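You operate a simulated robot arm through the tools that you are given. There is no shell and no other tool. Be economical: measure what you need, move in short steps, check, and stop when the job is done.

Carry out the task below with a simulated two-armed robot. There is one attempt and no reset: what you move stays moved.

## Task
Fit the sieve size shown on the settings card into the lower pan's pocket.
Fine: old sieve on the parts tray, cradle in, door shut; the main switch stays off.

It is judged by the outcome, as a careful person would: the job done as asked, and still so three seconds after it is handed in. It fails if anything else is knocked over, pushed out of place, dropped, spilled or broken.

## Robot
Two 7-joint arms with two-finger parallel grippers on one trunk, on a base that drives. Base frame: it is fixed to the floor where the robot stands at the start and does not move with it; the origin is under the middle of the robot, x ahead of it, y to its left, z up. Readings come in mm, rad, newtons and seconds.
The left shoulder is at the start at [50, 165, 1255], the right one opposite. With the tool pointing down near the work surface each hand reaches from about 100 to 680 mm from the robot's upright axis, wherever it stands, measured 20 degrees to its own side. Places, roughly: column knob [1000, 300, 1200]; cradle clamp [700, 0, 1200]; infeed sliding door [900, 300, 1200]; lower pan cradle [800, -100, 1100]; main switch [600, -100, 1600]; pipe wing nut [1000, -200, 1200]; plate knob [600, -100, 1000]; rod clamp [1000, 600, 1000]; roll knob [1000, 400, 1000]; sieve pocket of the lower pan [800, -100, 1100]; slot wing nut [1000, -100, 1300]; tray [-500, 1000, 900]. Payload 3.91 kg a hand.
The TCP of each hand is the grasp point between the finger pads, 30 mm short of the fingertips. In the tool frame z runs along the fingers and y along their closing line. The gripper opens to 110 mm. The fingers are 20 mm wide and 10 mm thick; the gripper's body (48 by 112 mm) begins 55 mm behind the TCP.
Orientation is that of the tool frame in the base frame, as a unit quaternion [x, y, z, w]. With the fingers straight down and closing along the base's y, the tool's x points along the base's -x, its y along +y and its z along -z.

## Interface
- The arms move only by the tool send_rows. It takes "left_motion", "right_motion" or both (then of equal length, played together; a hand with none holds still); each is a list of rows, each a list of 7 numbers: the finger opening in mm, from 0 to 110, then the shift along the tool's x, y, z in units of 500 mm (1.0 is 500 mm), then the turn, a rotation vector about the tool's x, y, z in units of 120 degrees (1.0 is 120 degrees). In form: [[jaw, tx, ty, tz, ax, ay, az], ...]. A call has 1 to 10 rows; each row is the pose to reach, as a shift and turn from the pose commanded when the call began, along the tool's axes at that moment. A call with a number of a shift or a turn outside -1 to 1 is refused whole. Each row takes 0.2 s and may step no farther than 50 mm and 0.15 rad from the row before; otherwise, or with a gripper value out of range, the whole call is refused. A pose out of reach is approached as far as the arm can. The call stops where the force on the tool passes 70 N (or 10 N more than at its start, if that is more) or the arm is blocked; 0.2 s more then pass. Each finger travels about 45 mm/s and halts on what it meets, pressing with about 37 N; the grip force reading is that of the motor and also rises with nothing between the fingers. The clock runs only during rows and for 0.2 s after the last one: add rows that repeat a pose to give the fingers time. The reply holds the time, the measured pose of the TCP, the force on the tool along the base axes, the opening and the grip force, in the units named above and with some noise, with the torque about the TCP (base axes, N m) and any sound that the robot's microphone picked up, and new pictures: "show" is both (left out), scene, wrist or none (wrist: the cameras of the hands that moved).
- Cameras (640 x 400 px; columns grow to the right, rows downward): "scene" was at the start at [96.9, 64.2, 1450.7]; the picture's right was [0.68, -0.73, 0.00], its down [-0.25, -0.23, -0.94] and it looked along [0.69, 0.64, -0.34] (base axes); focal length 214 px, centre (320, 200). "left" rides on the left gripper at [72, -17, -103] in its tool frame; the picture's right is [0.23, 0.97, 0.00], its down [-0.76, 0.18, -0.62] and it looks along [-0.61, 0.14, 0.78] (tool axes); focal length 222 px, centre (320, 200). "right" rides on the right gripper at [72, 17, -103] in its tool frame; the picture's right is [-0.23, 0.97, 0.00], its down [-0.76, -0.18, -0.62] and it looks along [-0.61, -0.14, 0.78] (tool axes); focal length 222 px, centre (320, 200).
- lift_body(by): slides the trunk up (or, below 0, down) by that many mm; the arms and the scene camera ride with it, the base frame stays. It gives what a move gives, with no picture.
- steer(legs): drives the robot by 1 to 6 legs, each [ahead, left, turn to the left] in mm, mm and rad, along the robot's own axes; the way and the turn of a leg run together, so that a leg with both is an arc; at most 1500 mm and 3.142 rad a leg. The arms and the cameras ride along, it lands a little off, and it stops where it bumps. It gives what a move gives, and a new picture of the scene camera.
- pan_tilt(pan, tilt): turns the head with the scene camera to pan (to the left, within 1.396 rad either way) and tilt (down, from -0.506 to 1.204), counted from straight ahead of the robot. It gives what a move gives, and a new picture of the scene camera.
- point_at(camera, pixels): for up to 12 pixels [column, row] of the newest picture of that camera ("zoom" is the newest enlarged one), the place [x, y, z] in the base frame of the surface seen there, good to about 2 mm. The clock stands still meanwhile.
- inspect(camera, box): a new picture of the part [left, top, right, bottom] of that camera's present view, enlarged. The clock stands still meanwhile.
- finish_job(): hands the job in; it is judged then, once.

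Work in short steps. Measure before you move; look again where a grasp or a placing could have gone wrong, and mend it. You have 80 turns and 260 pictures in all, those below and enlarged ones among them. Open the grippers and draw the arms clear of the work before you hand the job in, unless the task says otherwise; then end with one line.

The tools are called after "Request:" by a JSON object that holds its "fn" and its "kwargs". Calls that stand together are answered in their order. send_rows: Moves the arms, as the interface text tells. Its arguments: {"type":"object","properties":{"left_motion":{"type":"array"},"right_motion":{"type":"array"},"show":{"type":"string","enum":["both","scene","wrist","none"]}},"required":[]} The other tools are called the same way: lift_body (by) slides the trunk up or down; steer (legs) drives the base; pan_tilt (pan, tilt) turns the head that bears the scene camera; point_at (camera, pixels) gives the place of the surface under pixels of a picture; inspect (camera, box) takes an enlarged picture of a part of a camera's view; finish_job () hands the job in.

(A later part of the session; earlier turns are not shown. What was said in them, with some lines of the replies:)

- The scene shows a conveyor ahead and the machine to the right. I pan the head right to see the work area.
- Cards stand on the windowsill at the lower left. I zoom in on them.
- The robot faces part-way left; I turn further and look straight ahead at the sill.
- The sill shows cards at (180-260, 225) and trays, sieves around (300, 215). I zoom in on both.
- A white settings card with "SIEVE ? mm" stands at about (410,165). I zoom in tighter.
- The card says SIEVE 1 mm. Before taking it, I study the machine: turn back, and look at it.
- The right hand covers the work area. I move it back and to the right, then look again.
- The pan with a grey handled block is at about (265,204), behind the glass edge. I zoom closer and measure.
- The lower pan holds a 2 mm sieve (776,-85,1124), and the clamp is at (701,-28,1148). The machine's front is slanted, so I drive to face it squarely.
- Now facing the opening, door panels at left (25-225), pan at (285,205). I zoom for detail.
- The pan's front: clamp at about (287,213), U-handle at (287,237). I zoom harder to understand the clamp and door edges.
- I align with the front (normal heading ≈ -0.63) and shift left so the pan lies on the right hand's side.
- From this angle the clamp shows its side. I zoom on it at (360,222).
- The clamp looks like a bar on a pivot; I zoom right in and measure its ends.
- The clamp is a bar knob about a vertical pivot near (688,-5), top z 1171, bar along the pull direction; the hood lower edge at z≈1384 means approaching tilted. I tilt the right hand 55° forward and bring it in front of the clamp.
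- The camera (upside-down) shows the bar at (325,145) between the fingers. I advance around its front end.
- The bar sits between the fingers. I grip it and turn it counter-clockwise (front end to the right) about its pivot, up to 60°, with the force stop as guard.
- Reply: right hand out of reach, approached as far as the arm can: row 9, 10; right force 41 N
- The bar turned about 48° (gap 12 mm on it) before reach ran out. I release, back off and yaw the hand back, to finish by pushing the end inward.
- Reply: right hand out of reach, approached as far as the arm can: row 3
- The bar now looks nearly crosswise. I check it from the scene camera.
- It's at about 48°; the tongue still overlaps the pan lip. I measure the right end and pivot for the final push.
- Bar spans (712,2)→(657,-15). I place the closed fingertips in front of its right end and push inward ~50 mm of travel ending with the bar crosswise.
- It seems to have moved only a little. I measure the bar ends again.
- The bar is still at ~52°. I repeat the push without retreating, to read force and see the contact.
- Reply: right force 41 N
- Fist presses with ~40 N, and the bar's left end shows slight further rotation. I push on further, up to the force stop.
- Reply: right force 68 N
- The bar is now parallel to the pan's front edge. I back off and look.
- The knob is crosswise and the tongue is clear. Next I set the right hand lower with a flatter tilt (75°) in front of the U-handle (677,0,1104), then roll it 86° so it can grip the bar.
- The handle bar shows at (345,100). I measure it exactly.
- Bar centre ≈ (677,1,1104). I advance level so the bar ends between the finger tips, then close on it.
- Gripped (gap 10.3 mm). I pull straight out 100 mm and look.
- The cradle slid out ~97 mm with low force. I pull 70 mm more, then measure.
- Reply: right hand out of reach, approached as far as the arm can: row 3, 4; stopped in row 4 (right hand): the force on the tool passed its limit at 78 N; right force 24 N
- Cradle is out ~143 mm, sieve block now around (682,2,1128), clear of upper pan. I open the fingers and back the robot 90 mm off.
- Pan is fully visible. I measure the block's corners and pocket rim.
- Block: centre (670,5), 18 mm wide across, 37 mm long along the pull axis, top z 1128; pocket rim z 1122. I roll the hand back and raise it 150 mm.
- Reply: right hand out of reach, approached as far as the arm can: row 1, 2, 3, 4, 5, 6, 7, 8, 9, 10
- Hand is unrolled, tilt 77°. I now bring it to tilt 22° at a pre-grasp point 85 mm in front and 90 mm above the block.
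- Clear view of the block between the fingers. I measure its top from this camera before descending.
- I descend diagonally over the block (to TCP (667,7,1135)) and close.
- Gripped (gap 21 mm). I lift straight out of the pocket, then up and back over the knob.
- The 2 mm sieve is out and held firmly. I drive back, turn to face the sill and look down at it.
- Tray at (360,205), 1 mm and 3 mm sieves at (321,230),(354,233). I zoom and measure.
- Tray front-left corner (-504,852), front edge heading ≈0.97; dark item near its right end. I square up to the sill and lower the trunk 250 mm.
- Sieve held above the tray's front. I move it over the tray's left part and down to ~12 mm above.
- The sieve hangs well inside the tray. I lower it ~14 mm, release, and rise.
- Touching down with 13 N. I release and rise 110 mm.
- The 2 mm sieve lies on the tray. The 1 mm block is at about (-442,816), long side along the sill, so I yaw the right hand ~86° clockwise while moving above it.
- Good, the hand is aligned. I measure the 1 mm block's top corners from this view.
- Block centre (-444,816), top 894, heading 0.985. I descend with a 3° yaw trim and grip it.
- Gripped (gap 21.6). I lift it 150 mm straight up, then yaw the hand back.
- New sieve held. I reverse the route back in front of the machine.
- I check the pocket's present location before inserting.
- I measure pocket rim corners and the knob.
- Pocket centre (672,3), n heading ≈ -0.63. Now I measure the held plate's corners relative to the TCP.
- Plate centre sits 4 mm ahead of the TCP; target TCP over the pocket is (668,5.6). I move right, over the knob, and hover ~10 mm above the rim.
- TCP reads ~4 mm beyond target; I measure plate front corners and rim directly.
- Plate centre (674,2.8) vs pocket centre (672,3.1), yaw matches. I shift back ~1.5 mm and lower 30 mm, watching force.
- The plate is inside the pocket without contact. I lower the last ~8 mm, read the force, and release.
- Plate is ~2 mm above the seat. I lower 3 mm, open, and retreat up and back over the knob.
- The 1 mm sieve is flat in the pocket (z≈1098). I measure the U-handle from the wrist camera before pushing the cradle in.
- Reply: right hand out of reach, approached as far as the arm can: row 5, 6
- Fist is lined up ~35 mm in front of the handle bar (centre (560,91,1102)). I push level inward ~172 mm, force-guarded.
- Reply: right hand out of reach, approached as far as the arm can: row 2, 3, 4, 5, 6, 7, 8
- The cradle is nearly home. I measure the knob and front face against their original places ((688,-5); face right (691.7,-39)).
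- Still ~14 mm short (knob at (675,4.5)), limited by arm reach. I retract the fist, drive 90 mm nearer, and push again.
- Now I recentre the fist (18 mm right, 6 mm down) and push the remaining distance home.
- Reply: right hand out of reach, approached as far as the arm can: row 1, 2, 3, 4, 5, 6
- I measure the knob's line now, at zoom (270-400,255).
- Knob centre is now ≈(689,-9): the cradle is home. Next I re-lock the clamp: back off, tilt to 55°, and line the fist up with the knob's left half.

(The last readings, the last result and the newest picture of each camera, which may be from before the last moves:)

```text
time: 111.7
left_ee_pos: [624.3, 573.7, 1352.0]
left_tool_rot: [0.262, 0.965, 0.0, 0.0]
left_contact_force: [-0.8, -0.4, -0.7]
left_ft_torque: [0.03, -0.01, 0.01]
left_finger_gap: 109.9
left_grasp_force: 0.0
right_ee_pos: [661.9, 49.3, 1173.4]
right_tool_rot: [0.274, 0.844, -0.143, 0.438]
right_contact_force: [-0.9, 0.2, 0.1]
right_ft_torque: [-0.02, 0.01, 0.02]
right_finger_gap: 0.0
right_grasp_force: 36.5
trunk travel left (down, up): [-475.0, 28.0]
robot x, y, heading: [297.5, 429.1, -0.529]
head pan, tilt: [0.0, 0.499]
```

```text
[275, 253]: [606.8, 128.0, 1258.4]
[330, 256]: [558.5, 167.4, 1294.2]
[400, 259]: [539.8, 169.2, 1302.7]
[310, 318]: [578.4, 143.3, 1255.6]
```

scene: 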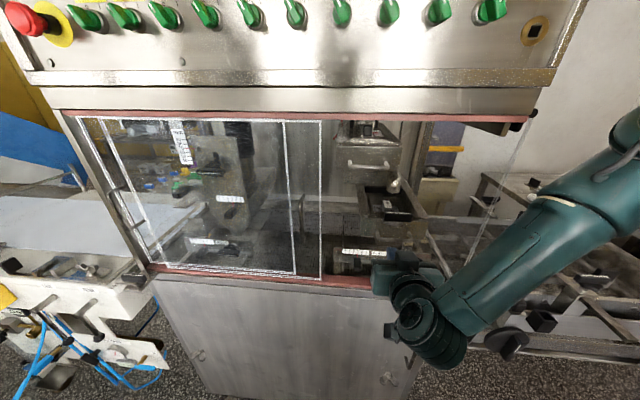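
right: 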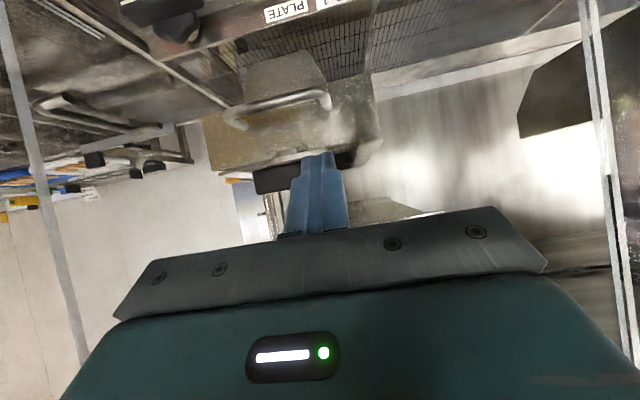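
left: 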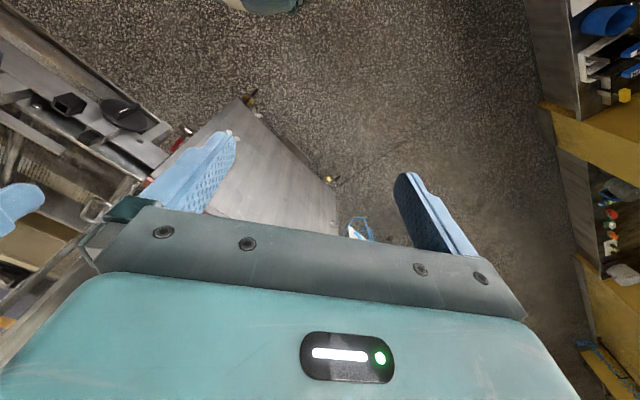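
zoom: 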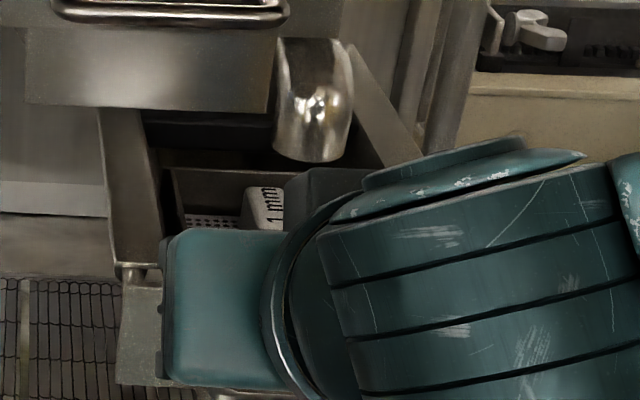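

Fist is in front of the knob's left half (TCP n≈-55, t≈+30). I push inward, force-guarded.

Request:
{"fn": "send_rows", "kwargs": {"right_motion": [[0, -0.0172, 0, 0.0246, 0, 0, 0], [0, -0.0321, 0, 0.0459, 0, 0, 0], [0, -0.0413, 0, 0.059, 0, 0, 0], [0, -0.0482, 0, 0.0688, 0, 0, 0], [0, -0.054, 0, 0.077, 0, 0, 0], [0, -0.06, 0, 0.0855, 0, 0, 0]], "show": "none"}}

Request:
{"fn": "inspect", "kwargs": {"camera": "right", "box": [220, 80, 400, 210]}}

```text
time: 113.1
left_ee_pos: [620.7, 575.7, 1353.3]
left_tool_rot: [0.26, 0.966, 0.0, 0.002]
left_contact_force: [0.9, 0.7, 0.2]
left_ft_torque: [0.02, 0.07, -0.01]
left_finger_gap: 110.0
left_grasp_force: 0.1
right_ee_pos: [701.9, 24.0, 1174.8]
right_tool_rot: [0.272, 0.845, -0.141, 0.439]
right_contact_force: [-20.6, 16.2, -2.8]
right_ft_torque: [0.28, 0.36, -0.2]
right_finger_gap: 0.3
right_grasp_force: 37.4
trunk travel left (down, up): [-475.0, 28.0]
robot x, y, heading: [300.1, 431.7, -0.528]
head pan, tilt: [0.0, 0.499]
```

```text
3.08 times, centred on (310, 145) of right
```

zoom: 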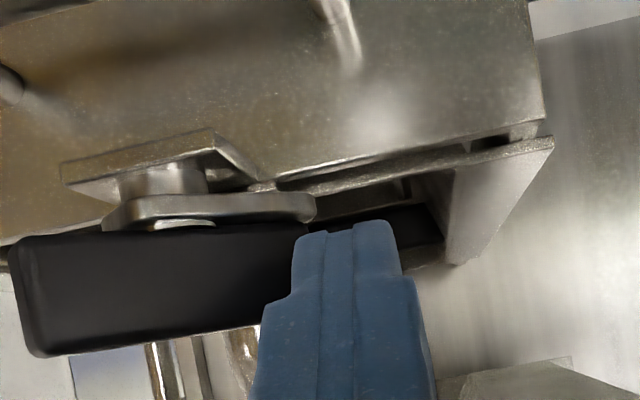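

The fist slid by the knob's end (26 N). I back off and check the knob's angle.

Request:
{"fn": "send_rows", "kwargs": {"right_motion": [[0, 0.036, 0, -0.051, 0, 0, 0], [0, 0.072, 0, -0.103, 0, 0, 0], [0, 0.095, -0.12, -0.136, 0, 0, 0], [0, 0.095, -0.2, -0.136, 0, 0, 0]], "show": "none"}}

Request:
{"fn": "inspect", "kwargs": {"camera": "scene", "box": [350, 165, 440, 235]}}

Request:
{"fn": "inspect", "kwargs": {"camera": "right", "box": [240, 60, 460, 210]}}

```text
refused: row 3 steps farther than a row can; nothing moved
```

```text
5.71 times, centred on (395, 200) of scene
```

zoom: 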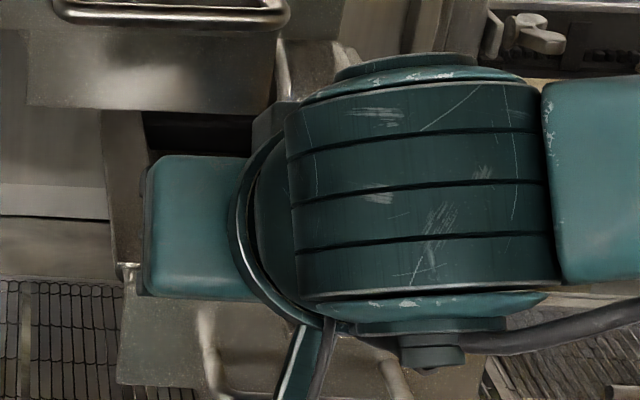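

```text
2.67 times, centred on (350, 135) of right
```

zoom: 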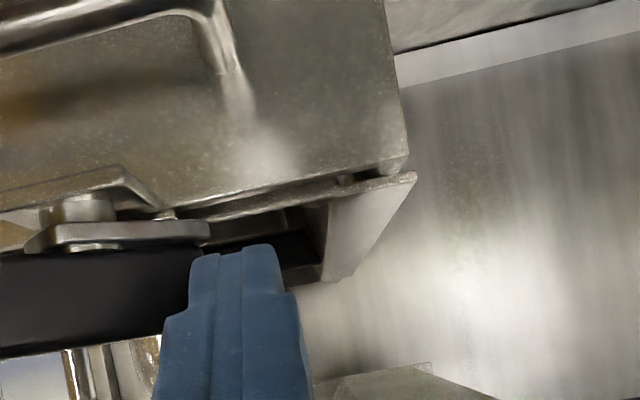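

Refused for a too-long step; I redo it with smaller steps.

Request:
{"fn": "send_rows", "kwargs": {"right_motion": [[0, 0.036, 0, -0.051, 0, 0, 0], [0, 0.072, 0, -0.103, 0, 0, 0], [0, 0.095, -0.07, -0.136, 0, 0, 0], [0, 0.095, -0.16, -0.136, 0, 0, 0]], "show": "none"}}

Request:
{"fn": "inspect", "kwargs": {"camera": "right", "box": [240, 60, 460, 210]}}

Request:
{"fn": "inspect", "kwargs": {"camera": "scene", "box": [350, 165, 440, 235]}}

Request:
{"fn": "point_at", "kwargs": {"camera": "zoom", "pixels": [[255, 245], [275, 250], [330, 262], [390, 272], [310, 258]]}}

```text
time: 114.1
left_ee_pos: [623.1, 574.1, 1352.5]
left_tool_rot: [0.261, 0.965, 0.0, 0.001]
left_contact_force: [-0.1, -0.2, 0.0]
left_ft_torque: [0.01, -0.02, 0.02]
left_finger_gap: 110.1
left_grasp_force: 0.1
right_ee_pos: [587.5, 5.2, 1174.4]
right_tool_rot: [0.275, 0.843, -0.142, 0.439]
right_contact_force: [-0.4, 0.1, 0.4]
right_ft_torque: [0.01, 0.01, 0.0]
right_finger_gap: 0.3
right_grasp_force: 37.2
trunk travel left (down, up): [-475.0, 28.0]
robot x, y, heading: [300.7, 431.3, -0.53]
head pan, tilt: [0.0, 0.499]
```

```text
2.67 times, centred on (350, 135) of right
```

zoom: 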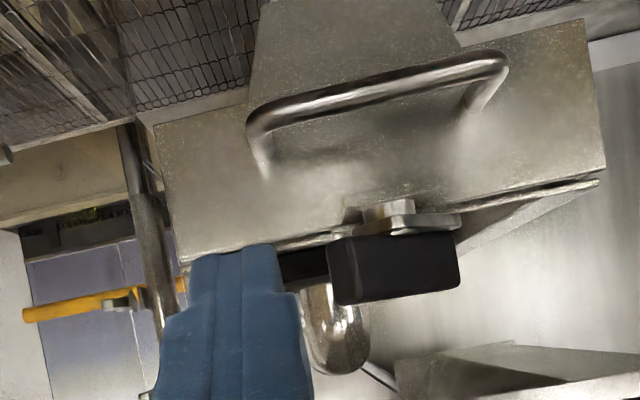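

```text
5.71 times, centred on (395, 200) of scene
```

zoom: 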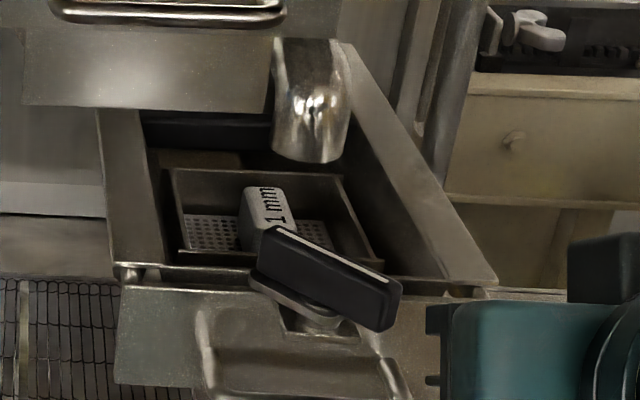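

```text
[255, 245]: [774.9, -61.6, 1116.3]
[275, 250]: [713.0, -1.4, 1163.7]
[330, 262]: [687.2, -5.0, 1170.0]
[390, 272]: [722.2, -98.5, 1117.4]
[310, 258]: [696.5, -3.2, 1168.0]
```

The knob is half-way back (~46°). Now I place the fist right of its front end and sweep left to align it.

Request:
{"fn": "send_rows", "kwargs": {"right_motion": [[0, -0.0298, 0, 0.0426, 0, 0, 0], [0, -0.0597, 0, 0.0852, 0, 0, 0], [0, -0.0597, 0.03, 0.0852, 0, 0, 0], [0, -0.0597, 0.05, 0.0852, 0, 0, 0], [0, -0.0597, 0.064, 0.0852, 0, 0, 0], [0, -0.0597, 0.075, 0.0852, 0, 0, 0], [0, -0.0597, 0.084, 0.0852, 0, 0, 0]], "show": "none"}}

Request:
{"fn": "inspect", "kwargs": {"camera": "right", "box": [240, 80, 420, 210]}}

Request:
{"fn": "inspect", "kwargs": {"camera": "scene", "box": [350, 165, 440, 235]}}

```text
time: 115.7
left_ee_pos: [619.6, 574.2, 1353.4]
left_tool_rot: [0.263, 0.965, -0.001, 0.001]
left_contact_force: [0.2, 2.3, -0.7]
left_ft_torque: [-0.06, 0.05, 0.02]
left_finger_gap: 110.1
left_grasp_force: 0.0
right_ee_pos: [640.0, -7.4, 1173.5]
right_tool_rot: [0.294, 0.839, -0.162, 0.429]
right_contact_force: [-29.4, -9.9, 4.8]
right_ft_torque: [-0.09, 0.17, -0.33]
right_finger_gap: 0.0
right_grasp_force: 37.2
trunk travel left (down, up): [-475.0, 28.0]
robot x, y, heading: [299.1, 429.3, -0.532]
head pan, tilt: [0.0, 0.499]
stopped in row 7 (right hand): the force on the tool passed its limit at 72 N (the readings are from after the stop); the commanded pose is now the measured one
```

```text
3.08 times, centred on (330, 145) of right
```

zoom: 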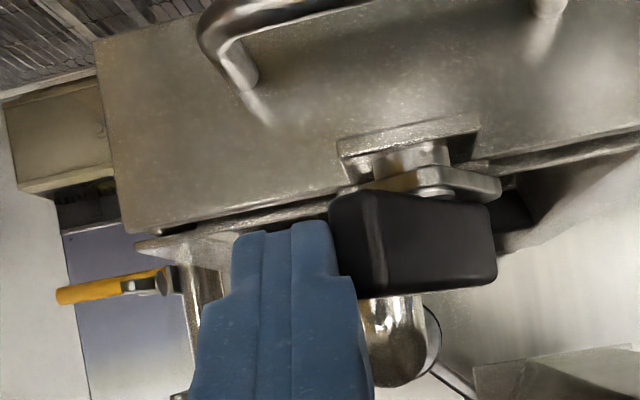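

```text
5.71 times, centred on (395, 200) of scene
```

zoom: 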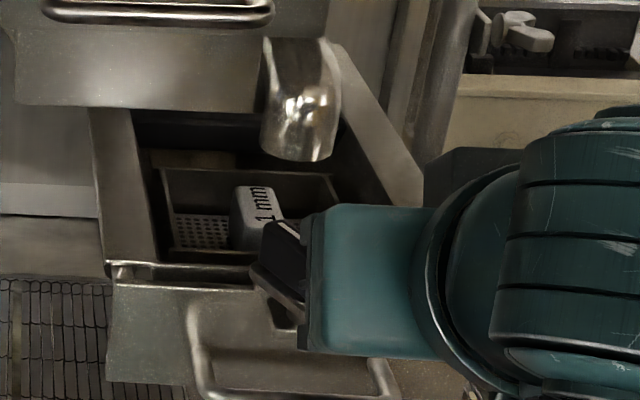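

Sweeping stops at 72 N with little turning. I'll use the gripping method: back off, yaw the hand ~48° CCW in line with the bar, jaws open.

Request:
{"fn": "send_rows", "kwargs": {"right_motion": [[0, 0.012, -0.032, -0.017, 0, 0, 0], [10, 0.024, -0.064, -0.034, 0, 0, 0], [20, 0.024, -0.064, -0.034, -0.055, 0, -0.0386], [30, 0.024, -0.064, -0.034, -0.11, 0, -0.0771], [36, 0.024, -0.064, -0.034, -0.165, 0, -0.1157], [36, 0.024, -0.064, -0.034, -0.22, 0, -0.1543], [36, 0.024, -0.064, -0.034, -0.275, 0, -0.1928], [36, 0.024, -0.064, -0.034, -0.33, 0, -0.2314]], "show": "wrist"}}

Request:
{"fn": "inspect", "kwargs": {"camera": "scene", "box": [350, 165, 440, 235]}}

Request:
{"fn": "point_at", "kwargs": {"camera": "zoom", "pixels": [[275, 238], [300, 250], [330, 262], [360, 275], [265, 265], [385, 300]]}}

```text
time: 117.5
left_ee_pos: [623.0, 574.2, 1353.0]
left_tool_rot: [0.262, 0.965, 0.0, 0.0]
left_contact_force: [1.4, 0.2, 0.6]
left_ft_torque: [-0.01, 0.01, -0.01]
left_finger_gap: 110.1
left_grasp_force: 0.2
right_ee_pos: [615.9, -7.7, 1174.4]
right_tool_rot: [-0.078, 0.887, 0.036, 0.454]
right_contact_force: [-1.0, 0.7, -0.1]
right_ft_torque: [-0.01, 0.03, 0.0]
right_finger_gap: 36.0
right_grasp_force: 0.0
right hand out of reach, approached as far as the arm can: row 8
trunk travel left (down, up): [-475.0, 28.0]
robot x, y, heading: [299.5, 434.7, -0.533]
head pan, tilt: [0.0, 0.499]
```

right: 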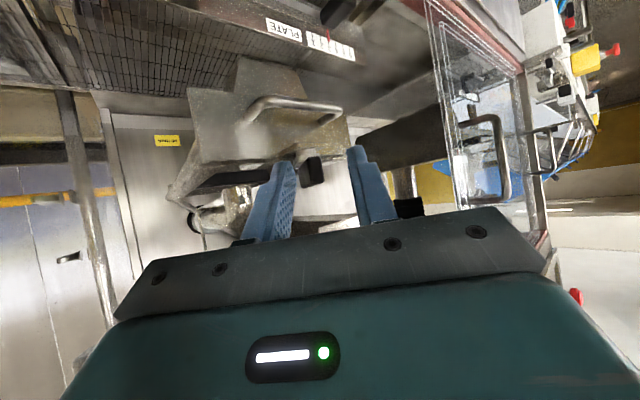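

```text
5.71 times, centred on (395, 200) of scene
```

zoom: 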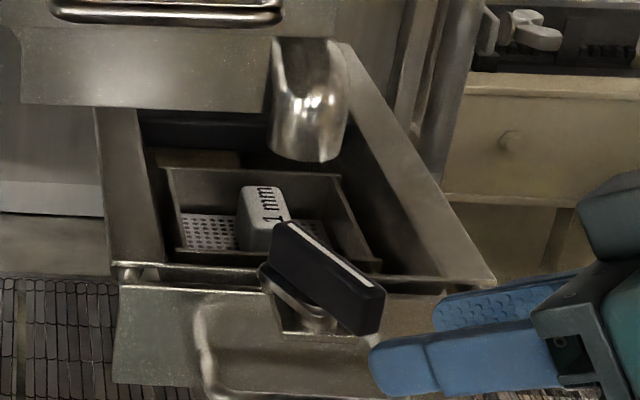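

```text
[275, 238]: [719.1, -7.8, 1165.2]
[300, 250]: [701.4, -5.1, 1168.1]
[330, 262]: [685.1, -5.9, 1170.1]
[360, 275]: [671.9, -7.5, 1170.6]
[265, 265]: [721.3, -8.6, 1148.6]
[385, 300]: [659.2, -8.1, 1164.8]
```

The knob is now ~38° from aligned, heading ≈0.02. I advance around its front end, grip, and turn it clockwise to alignment.

Request:
{"fn": "send_rows", "kwargs": {"right_motion": [[36, -0.0222, -0.0058, 0.0317, 0.0303, 0, 0.0212], [36, -0.0444, -0.0116, 0.0634, 0.0606, 0, 0.0425], [8, -0.0444, -0.0116, 0.0634, 0.0606, 0, 0.0425], [8, -0.0444, -0.0116, 0.0634, 0.0606, 0, 0.0425], [8, -0.0455, -0.0032, 0.0649, 0.1114, 0, 0.0781], [8, -0.0472, 0.0048, 0.0673, 0.1622, 0, 0.1137], [8, -0.0494, 0.0124, 0.0704, 0.2129, 0, 0.1492], [8, -0.0522, 0.0194, 0.0745, 0.2637, 0, 0.1848], [8, -0.0556, 0.0258, 0.0793, 0.3149, 0, 0.2207], [8, -0.0576, 0.029, 0.0822, 0.3423, 0, 0.2399]], "show": "none"}}

Request:
{"fn": "inspect", "kwargs": {"camera": "right", "box": [240, 80, 420, 210]}}

Request:
{"fn": "inspect", "kwargs": {"camera": "scene", "box": [350, 165, 440, 235]}}

```text
time: 119.7
left_ee_pos: [621.2, 570.7, 1353.6]
left_tool_rot: [0.262, 0.965, 0.0, 0.001]
left_contact_force: [-0.5, 0.5, 0.1]
left_ft_torque: [0.02, 0.0, -0.01]
left_finger_gap: 109.7
left_grasp_force: 0.1
right_ee_pos: [660.4, 13.9, 1172.9]
right_tool_rot: [0.301, 0.835, -0.164, 0.431]
right_contact_force: [-5.7, -14.1, 14.5]
right_ft_torque: [-0.41, -0.29, 1.0]
right_finger_gap: 12.7
right_grasp_force: 44.8
trunk travel left (down, up): [-475.0, 28.0]
robot x, y, heading: [302.4, 430.8, -0.533]
head pan, tilt: [0.0, 0.499]
```

```text
3.08 times, centred on (330, 145) of right
```

zoom: 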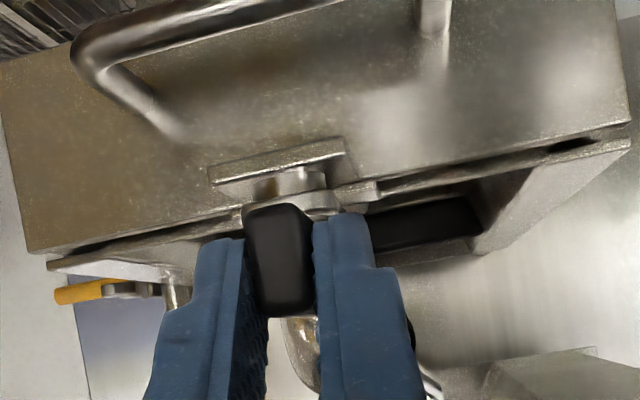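

```text
5.71 times, centred on (395, 200) of scene
```

zoom: 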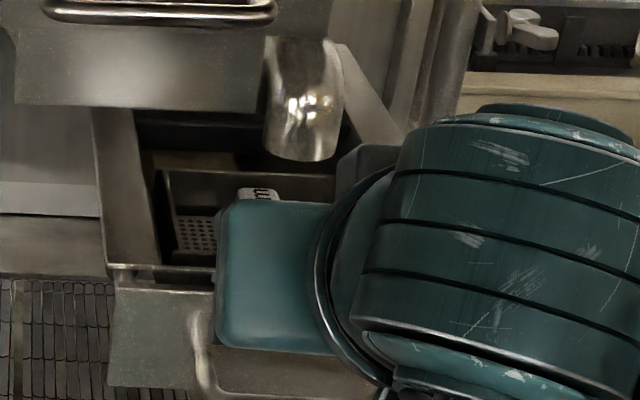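

The hand has followed to heading ≈-0.69 with the knob. I release, back off and verify.

Request:
{"fn": "send_rows", "kwargs": {"right_motion": [[36, 0, 0, 0, 0, 0, 0], [36, 0, 0, 0, 0, 0, 0], [36, 0.03, 0, -0.06, 0, 0, 0], [36, 0.06, -0.04, -0.12, 0, 0, 0], [36, 0.09, -0.1, -0.18, 0, 0, 0], [36, 0.09, -0.18, -0.2, 0, 0, 0]], "show": "none"}}

Request:
{"fn": "inspect", "kwargs": {"camera": "scene", "box": [350, 165, 440, 235]}}

Request:
{"fn": "point_at", "kwargs": {"camera": "zoom", "pixels": [[275, 215], [300, 230], [310, 250], [325, 270], [265, 205], [310, 300]]}}

```text
time: 121.1
left_ee_pos: [622.1, 571.2, 1353.2]
left_tool_rot: [0.261, 0.965, 0.0, 0.001]
left_contact_force: [0.6, 1.3, 0.5]
left_ft_torque: [0.04, -0.03, -0.03]
left_finger_gap: 110.0
left_grasp_force: 0.0
right_ee_pos: [537.4, 2.8, 1199.5]
right_tool_rot: [0.3, 0.837, -0.162, 0.429]
right_contact_force: [0.0, -0.3, -1.1]
right_ft_torque: [0.03, -0.03, 0.0]
right_finger_gap: 35.9
right_grasp_force: 0.0
right hand out of reach, approached as far as the arm can: row 5, 6
trunk travel left (down, up): [-475.0, 28.0]
robot x, y, heading: [298.5, 431.1, -0.529]
head pan, tilt: [0.0, 0.499]
```

```text
5.71 times, centred on (395, 200) of scene
```

zoom: 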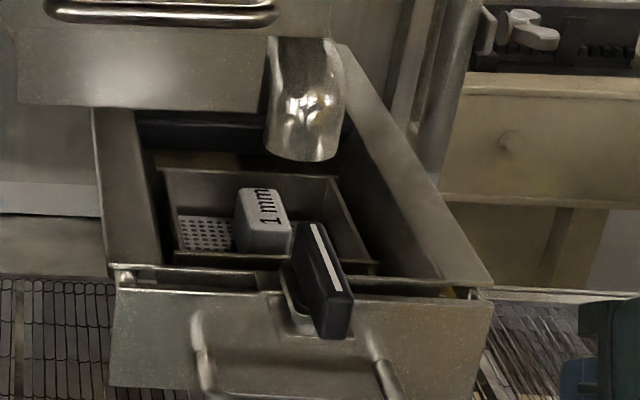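

```text
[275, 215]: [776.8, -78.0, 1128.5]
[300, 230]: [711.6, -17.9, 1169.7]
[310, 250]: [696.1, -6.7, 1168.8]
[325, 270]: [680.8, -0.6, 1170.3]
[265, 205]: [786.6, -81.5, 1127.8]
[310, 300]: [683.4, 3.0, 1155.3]
```

Looks like the original position. I measure the white line's ends to confirm the angle.

Request:
{"fn": "point_at", "kwargs": {"camera": "zoom", "pixels": [[314, 228], [320, 245], [327, 262], [334, 280], [338, 288]]}}

Request:
{"fn": "inspect", "kwargs": {"camera": "scene", "box": [60, 90, 360, 300]}}

Request:
{"fn": "point_at", "kwargs": {"camera": "zoom", "pixels": [[120, 195], [110, 230], [470, 230], [480, 290], [525, 310], [460, 110], [130, 310], [65, 60], [160, 330]]}}

```text
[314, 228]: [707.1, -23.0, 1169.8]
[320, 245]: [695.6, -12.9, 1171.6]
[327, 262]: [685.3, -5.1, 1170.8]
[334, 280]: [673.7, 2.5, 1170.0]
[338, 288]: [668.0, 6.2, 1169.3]
```

```text
1.90 times, centred on (210, 195) of scene
```

zoom: 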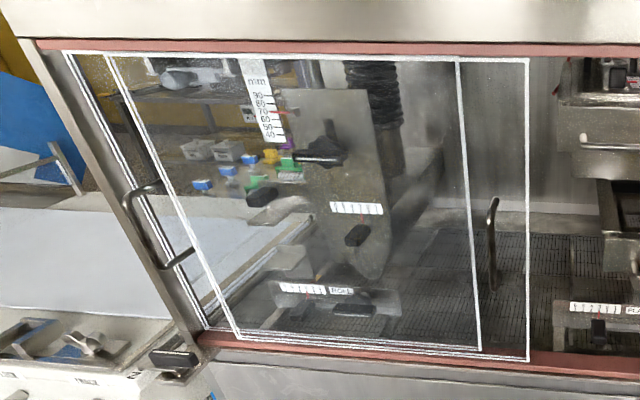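

```text
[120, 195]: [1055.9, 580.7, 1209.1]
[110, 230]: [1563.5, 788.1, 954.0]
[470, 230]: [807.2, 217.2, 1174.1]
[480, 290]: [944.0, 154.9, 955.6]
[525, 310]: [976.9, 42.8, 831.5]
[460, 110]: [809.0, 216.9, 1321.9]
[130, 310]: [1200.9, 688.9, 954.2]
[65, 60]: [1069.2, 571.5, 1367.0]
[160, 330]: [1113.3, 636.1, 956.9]
```

The clamp heading is -0.64: locked as at the start. Now the door: I measure its handles and panel edges.

Request:
{"fn": "point_at", "kwargs": {"camera": "zoom", "pixels": [[494, 205], [488, 240], [494, 285], [529, 200], [528, 340], [528, 80], [466, 160], [481, 345], [133, 195], [175, 262], [190, 250], [110, 70]]}}

Request:
{"fn": "inspect", "kwargs": {"camera": "scene", "box": [270, 180, 330, 290]}}

Request:
{"fn": "inspect", "kwargs": {"camera": "scene", "box": [90, 170, 170, 290]}}

```text
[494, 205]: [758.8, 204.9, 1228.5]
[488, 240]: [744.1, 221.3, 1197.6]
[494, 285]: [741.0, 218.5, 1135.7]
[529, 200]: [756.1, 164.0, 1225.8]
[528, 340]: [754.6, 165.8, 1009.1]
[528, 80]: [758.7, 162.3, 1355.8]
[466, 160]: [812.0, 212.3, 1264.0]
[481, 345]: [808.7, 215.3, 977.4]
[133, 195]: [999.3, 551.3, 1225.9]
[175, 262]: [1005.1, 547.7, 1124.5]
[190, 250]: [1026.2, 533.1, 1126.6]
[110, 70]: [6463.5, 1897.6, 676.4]
```

```text
3.64 times, centred on (300, 235) of scene
```

zoom: 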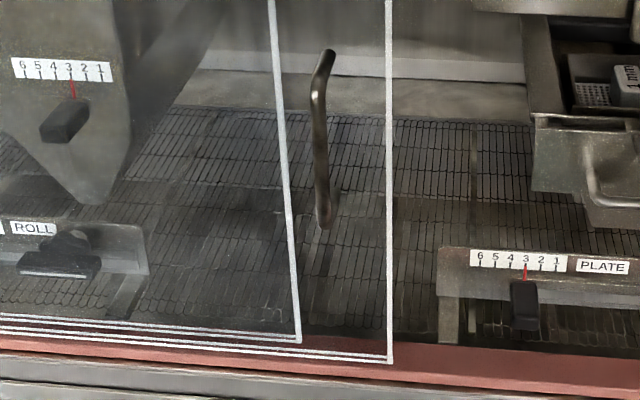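

```text
3.33 times, centred on (130, 230) of scene
```

zoom: 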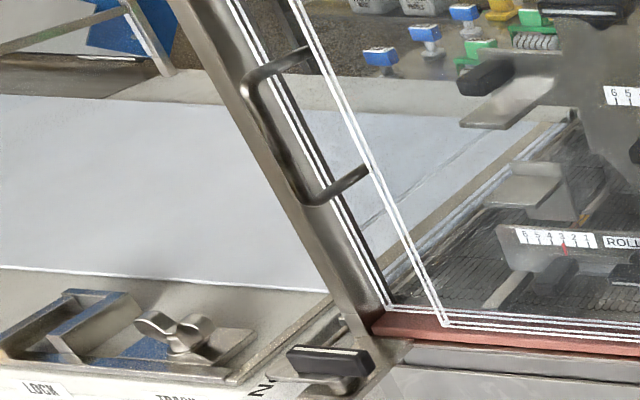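

The front panel (right edge t≈317) carries the handle at (744,221, z 1135–1228); it must slide right ~317 mm to close the opening. I shift the robot left 110 mm and square up, closing the fist.

Request:
{"fn": "steer", "kwargs": {"legs": [[-20, 110, 0], [0, 0, -0.1]]}}

Request:
{"fn": "inspect", "kwargs": {"camera": "scene", "box": [300, 130, 460, 260]}}

```text
time: 123.2
left_ee_pos: [671.2, 643.7, 1352.8]
left_tool_rot: [0.308, 0.951, 0.0, 0.0]
left_contact_force: [0.0, -0.3, -0.5]
left_ft_torque: [0.01, 0.02, 0.0]
left_finger_gap: 109.8
left_grasp_force: 0.1
right_ee_pos: [531.8, 85.5, 1199.4]
right_tool_rot: [0.34, 0.822, -0.183, 0.419]
right_contact_force: [0.4, 0.7, -0.6]
right_ft_torque: [-0.01, -0.02, -0.05]
right_finger_gap: 35.8
right_grasp_force: 0.0
trunk travel left (down, up): [-475.0, 28.0]
robot x, y, heading: [339.3, 532.3, -0.626]
head pan, tilt: [0.0, 0.499]
```

scene: 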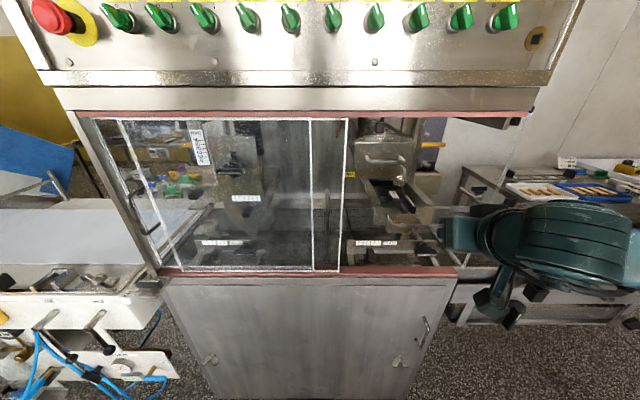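

```text
3.08 times, centred on (380, 195) of scene
```

zoom: 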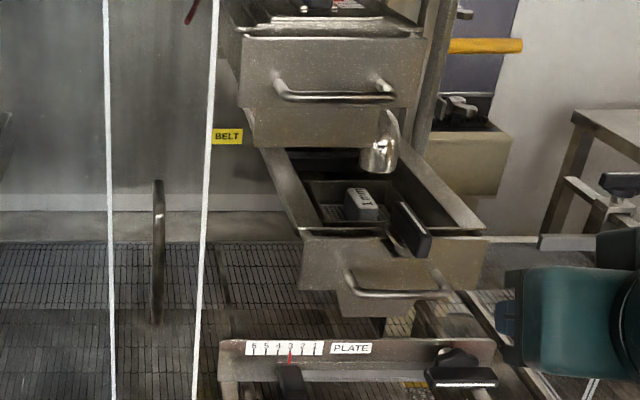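

Cradle, clamp and sieve look right. I bring the closed right fist left of the door handle, standing off in front.

Request:
{"fn": "send_rows", "kwargs": {"right_motion": [[25, 0.0077, 0.0787, -0.0006, -0.0084, 0, -0.0059], [15, 0.0154, 0.1574, -0.0011, -0.0169, 0, -0.0118], [5, 0.0231, 0.2361, -0.0017, -0.0253, 0, -0.0177], [0, 0.0309, 0.3149, -0.0023, -0.0337, 0, -0.0237], [0, 0.0386, 0.3936, -0.0029, -0.0421, 0, -0.0296], [0, 0.0463, 0.4723, -0.0034, -0.0506, 0, -0.0355], [0, 0.054, 0.551, -0.004, -0.059, 0, -0.0414], [0, 0.054, 0.551, -0.004, -0.059, 0, -0.0414]]}}

Request:
{"fn": "inspect", "kwargs": {"camera": "right", "box": [180, 40, 460, 220]}}

```text
time: 125.0
left_ee_pos: [670.3, 643.5, 1353.3]
left_tool_rot: [0.309, 0.951, 0.0, 0.0]
left_contact_force: [-0.4, -0.2, 0.2]
left_ft_torque: [0.03, -0.03, -0.02]
left_finger_gap: 110.0
left_grasp_force: 0.1
right_ee_pos: [716.7, 291.1, 1174.0]
right_tool_rot: [0.277, 0.845, -0.149, 0.432]
right_contact_force: [-0.9, -0.8, 0.7]
right_ft_torque: [0.01, 0.03, 0.02]
right_finger_gap: 0.0
right_grasp_force: 37.6
trunk travel left (down, up): [-475.0, 28.0]
robot x, y, heading: [337.3, 535.4, -0.627]
head pan, tilt: [0.0, 0.499]
```

scene: 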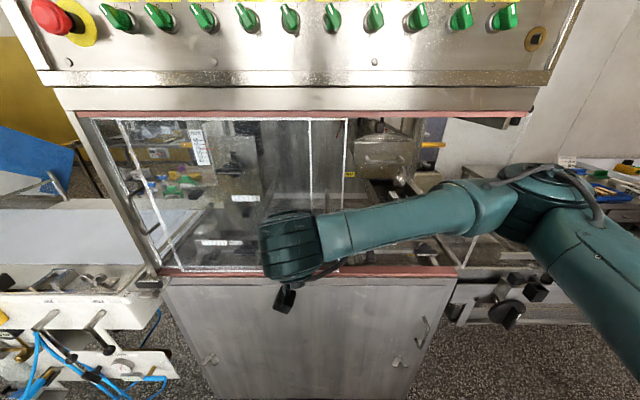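
right: 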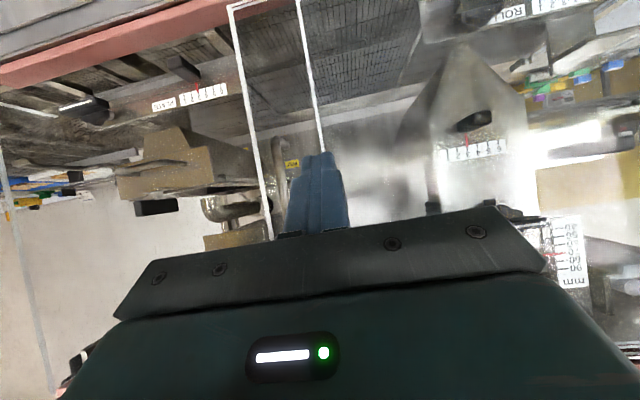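

```text
2.22 times, centred on (320, 130) of right
5 turns are left
```

zoom: 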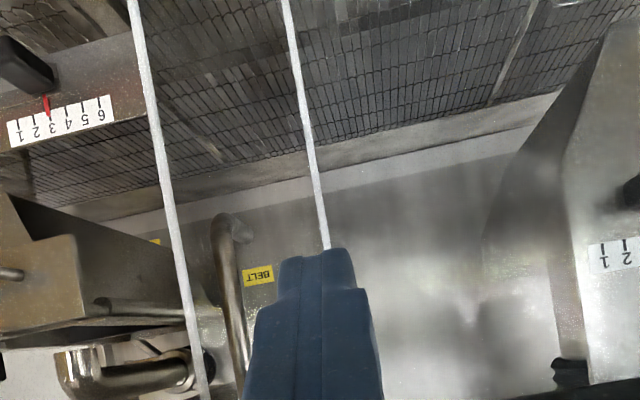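

Handle lies just right of the fist. With few turns left, I advance beside it and push right ~342 mm in one go, then nudge to the stop and look.

Request:
{"fn": "send_rows", "kwargs": {"right_motion": [[0, -0.0333, 0, 0.0475, 0, 0, 0], [0, -0.0666, 0, 0.095, 0, 0, 0], [0, -0.0666, -0.0855, 0.095, 0, 0, 0], [0, -0.0666, -0.171, 0.095, 0, 0, 0], [0, -0.0666, -0.2565, 0.095, 0, 0, 0], [0, -0.0666, -0.342, 0.095, 0, 0, 0], [0, -0.0666, -0.4275, 0.095, 0, 0, 0], [0, -0.0666, -0.513, 0.095, 0, 0, 0], [0, -0.0666, -0.5985, 0.095, 0, 0, 0], [0, -0.0666, -0.684, 0.095, 0, 0, 0]], "show": "scene"}}

Request:
{"fn": "send_rows", "kwargs": {"right_motion": [[0, 0, -0.02, 0, 0, 0, 0], [0, 0, -0.035, 0, 0, 0, 0], [0, 0, -0.035, 0, 0, 0, 0]], "show": "both"}}

Request:
{"fn": "inspect", "kwargs": {"camera": "scene", "box": [180, 100, 500, 300]}}

```text
time: 127.2
left_ee_pos: [670.8, 642.9, 1353.8]
left_tool_rot: [0.309, 0.951, 0.001, 0.001]
left_contact_force: [-0.8, -0.1, 0.3]
left_ft_torque: [0.01, -0.02, 0.0]
left_finger_gap: 110.0
left_grasp_force: 0.1
right_ee_pos: [555.2, -16.7, 1180.5]
right_tool_rot: [0.278, 0.845, -0.151, 0.432]
right_contact_force: [1.6, 0.9, -1.9]
right_ft_torque: [0.01, 0.01, 0.02]
right_finger_gap: 0.1
right_grasp_force: 37.2
trunk travel left (down, up): [-475.0, 28.0]
robot x, y, heading: [335.8, 533.4, -0.624]
head pan, tilt: [0.0, 0.499]
```

scene: 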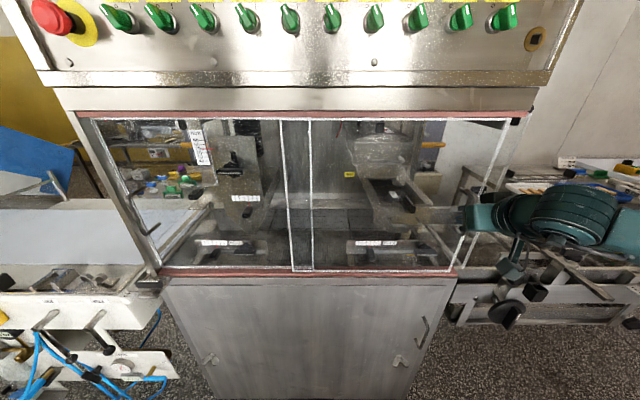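

```text
time: 128.0
left_ee_pos: [672.2, 643.5, 1352.2]
left_tool_rot: [0.309, 0.951, 0.0, 0.0]
left_contact_force: [0.0, 0.8, 0.0]
left_ft_torque: [-0.01, 0.01, 0.0]
left_finger_gap: 109.8
left_grasp_force: 0.0
right_ee_pos: [546.6, -31.7, 1181.3]
right_tool_rot: [0.278, 0.844, -0.151, 0.432]
right_contact_force: [-0.3, 2.5, -0.1]
right_ft_torque: [0.09, 0.01, 0.03]
right_finger_gap: 0.0
right_grasp_force: 37.1
trunk travel left (down, up): [-475.0, 28.0]
robot x, y, heading: [337.2, 534.8, -0.625]
head pan, tilt: [0.0, 0.499]
```

scene: 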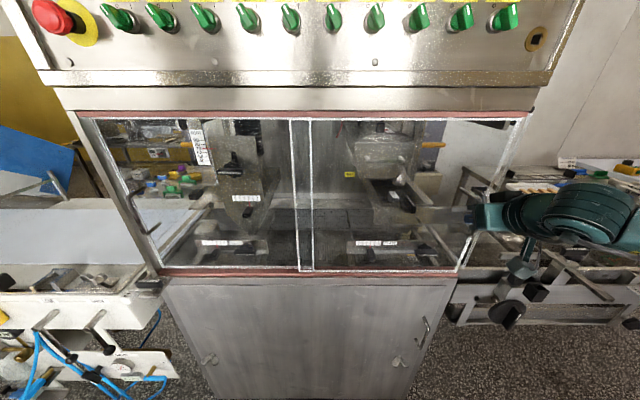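
right: 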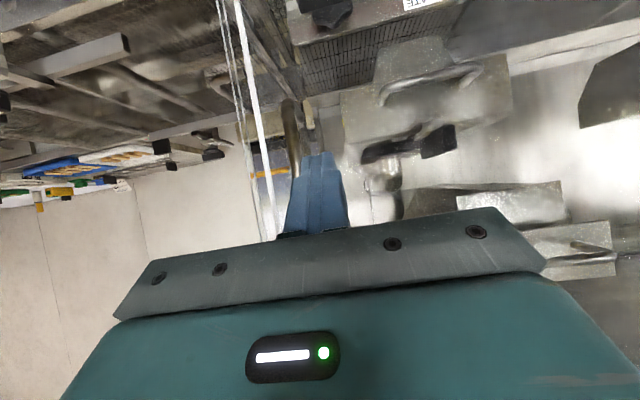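

```text
2.00 times, centred on (340, 200) of scene
4 turns are left
```

zoom: 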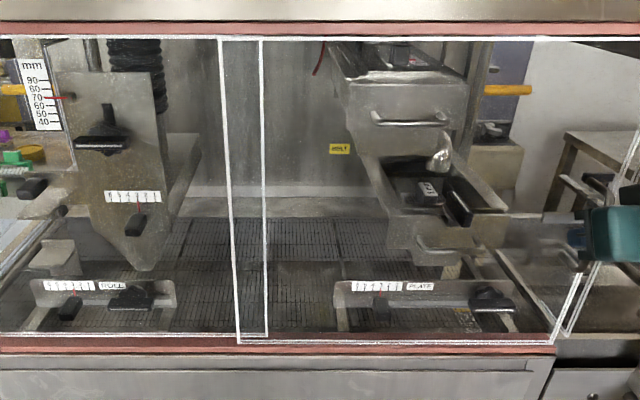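

Both panels now span the window; the right edge is within a few mm of the frame end with no stop felt yet. I nudge 12 mm more, then withdraw the hand and look.

Request:
{"fn": "send_rows", "kwargs": {"right_motion": [[0, 0, -0.006, 0, 0, 0, 0], [0, 0, -0.012, 0, 0, 0, 0], [0, 0, -0.018, 0, 0, 0, 0], [0, 0, -0.024, 0, 0, 0, 0]], "show": "none"}}

Request:
{"fn": "inspect", "kwargs": {"camera": "scene", "box": [180, 100, 500, 300]}}

Request:
{"fn": "point_at", "kwargs": {"camera": "zoom", "pixels": [[237, 330], [266, 325], [552, 338], [250, 130], [225, 130]]}}

Request:
{"fn": "inspect", "kwargs": {"camera": "scene", "box": [430, 220, 510, 290]}}

```text
time: 129.0
left_ee_pos: [673.5, 648.7, 1352.0]
left_tool_rot: [0.308, 0.951, -0.002, 0.001]
left_contact_force: [-0.1, 0.2, -0.1]
left_ft_torque: [0.01, 0.0, 0.0]
left_finger_gap: 109.8
left_grasp_force: 0.0
right_ee_pos: [544.1, -34.5, 1181.1]
right_tool_rot: [0.274, 0.846, -0.149, 0.433]
right_contact_force: [15.3, 20.0, 3.8]
right_ft_torque: [0.32, -0.31, 0.36]
right_finger_gap: 0.2
right_grasp_force: 36.7
trunk travel left (down, up): [-475.0, 28.0]
robot x, y, heading: [338.2, 534.0, -0.623]
head pan, tilt: [0.0, 0.499]
```

```text
2.00 times, centred on (340, 200) of scene
```

zoom: 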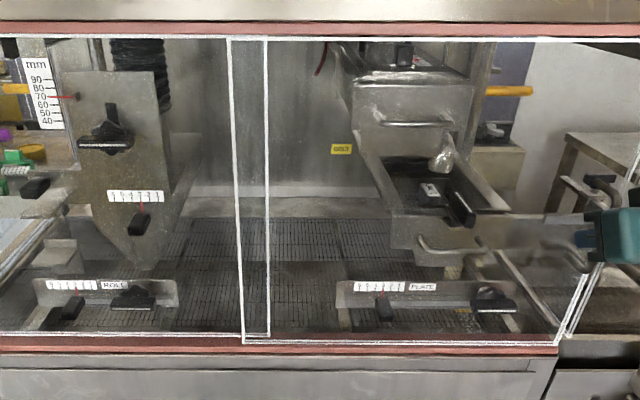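

```text
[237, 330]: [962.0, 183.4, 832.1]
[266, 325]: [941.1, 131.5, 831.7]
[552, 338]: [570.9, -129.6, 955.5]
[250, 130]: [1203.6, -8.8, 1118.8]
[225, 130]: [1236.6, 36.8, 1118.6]
```

```text
5.71 times, centred on (470, 255) of scene
3 turns are left
```

zoom: 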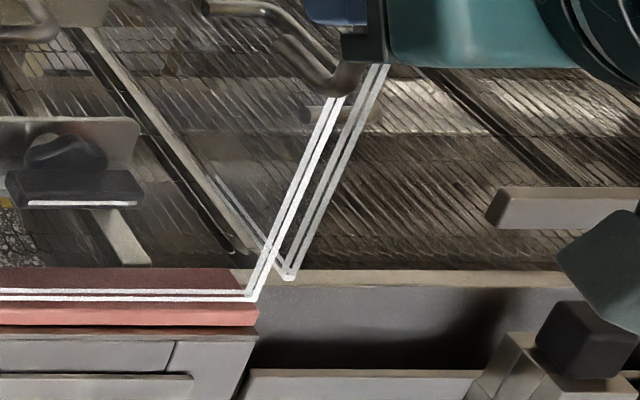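

The door is against its stop (25 N) and its edge is flush with the frame end. I withdraw the hand, open the gripper, back the robot off, and take a last look.

Request:
{"fn": "send_rows", "kwargs": {"right_motion": [[0, 0, 0.016, 0, 0, 0, 0], [0, 0.0459, 0.016, -0.0655, 0, 0, 0], [0, 0.0918, 0.016, -0.131, 0, 0, 0], [30, 0.1378, 0.016, -0.1966, 0, 0, 0], [60, 0.1378, 0.016, -0.1966, 0, 0, 0], [60, 0.1378, 0.016, -0.1966, 0, 0, 0]], "show": "none"}}

Request:
{"fn": "steer", "kwargs": {"legs": [[-150, 0, 0]]}}

Request:
{"fn": "inspect", "kwargs": {"camera": "scene", "box": [200, 80, 480, 280]}}

```text
time: 130.4
left_ee_pos: [670.8, 643.6, 1352.8]
left_tool_rot: [0.309, 0.951, 0.0, 0.0]
left_contact_force: [1.2, 0.0, 0.0]
left_ft_torque: [0.0, 0.01, 0.01]
left_finger_gap: 109.9
left_grasp_force: 0.1
right_ee_pos: [453.5, 21.0, 1185.4]
right_tool_rot: [0.278, 0.845, -0.151, 0.431]
right_contact_force: [0.3, -0.5, -0.6]
right_ft_torque: [0.03, 0.0, 0.02]
right_finger_gap: 59.8
right_grasp_force: 0.0
right hand out of reach, approached as far as the arm can: row 4, 5, 6
trunk travel left (down, up): [-475.0, 28.0]
robot x, y, heading: [335.0, 532.7, -0.626]
head pan, tilt: [0.0, 0.499]
```

```text
time: 131.8
left_ee_pos: [550.9, 730.6, 1353.0]
left_tool_rot: [0.308, 0.951, 0.001, 0.001]
left_contact_force: [-0.8, 0.6, -0.5]
left_ft_torque: [-0.01, -0.05, 0.0]
left_finger_gap: 109.8
left_grasp_force: 0.1
right_ee_pos: [334.8, 107.9, 1184.7]
right_tool_rot: [0.279, 0.845, -0.151, 0.43]
right_contact_force: [0.0, -0.2, 0.1]
right_ft_torque: [0.02, 0.0, -0.01]
right_finger_gap: 59.8
right_grasp_force: 0.1
trunk travel left (down, up): [-475.0, 28.0]
robot x, y, heading: [214.4, 619.6, -0.626]
head pan, tilt: [0.0, 0.499]
```

scene: 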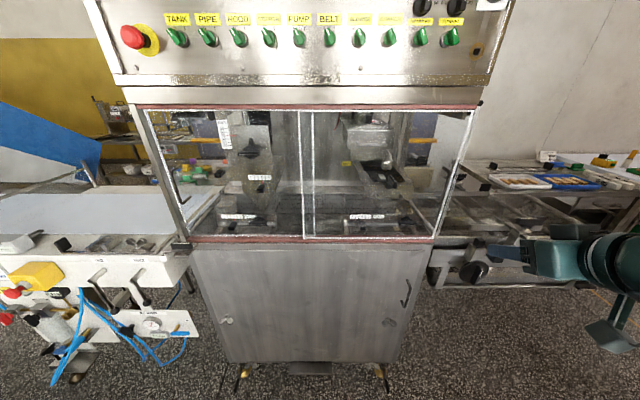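

```text
2.00 times, centred on (340, 180) of scene
2 turns are left
```

zoom: 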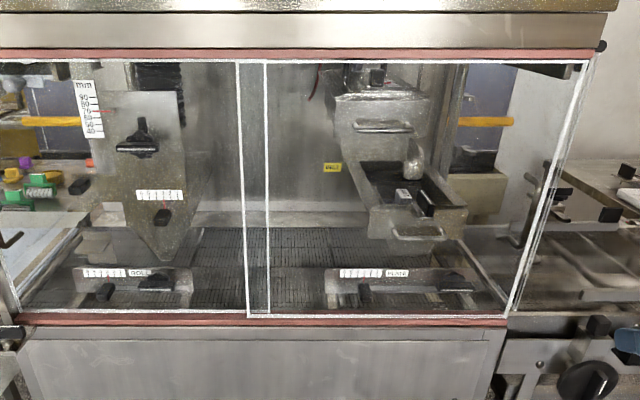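

The door covers the opening, the cradle is in and clamped with the 1 mm sieve, the old sieve is on the tray, and both hands are clear. I hand the job in.

Request:
{"fn": "finish_job", "kwargs": {}}

```text
The job is handed in.
```

The 1 mm sieve from the settings card is in the lower pan's pocket, the cradle is pushed in and clamped, and the door is shut. The old 2 mm sieve is on the parts tray, and I did not touch the main switch.
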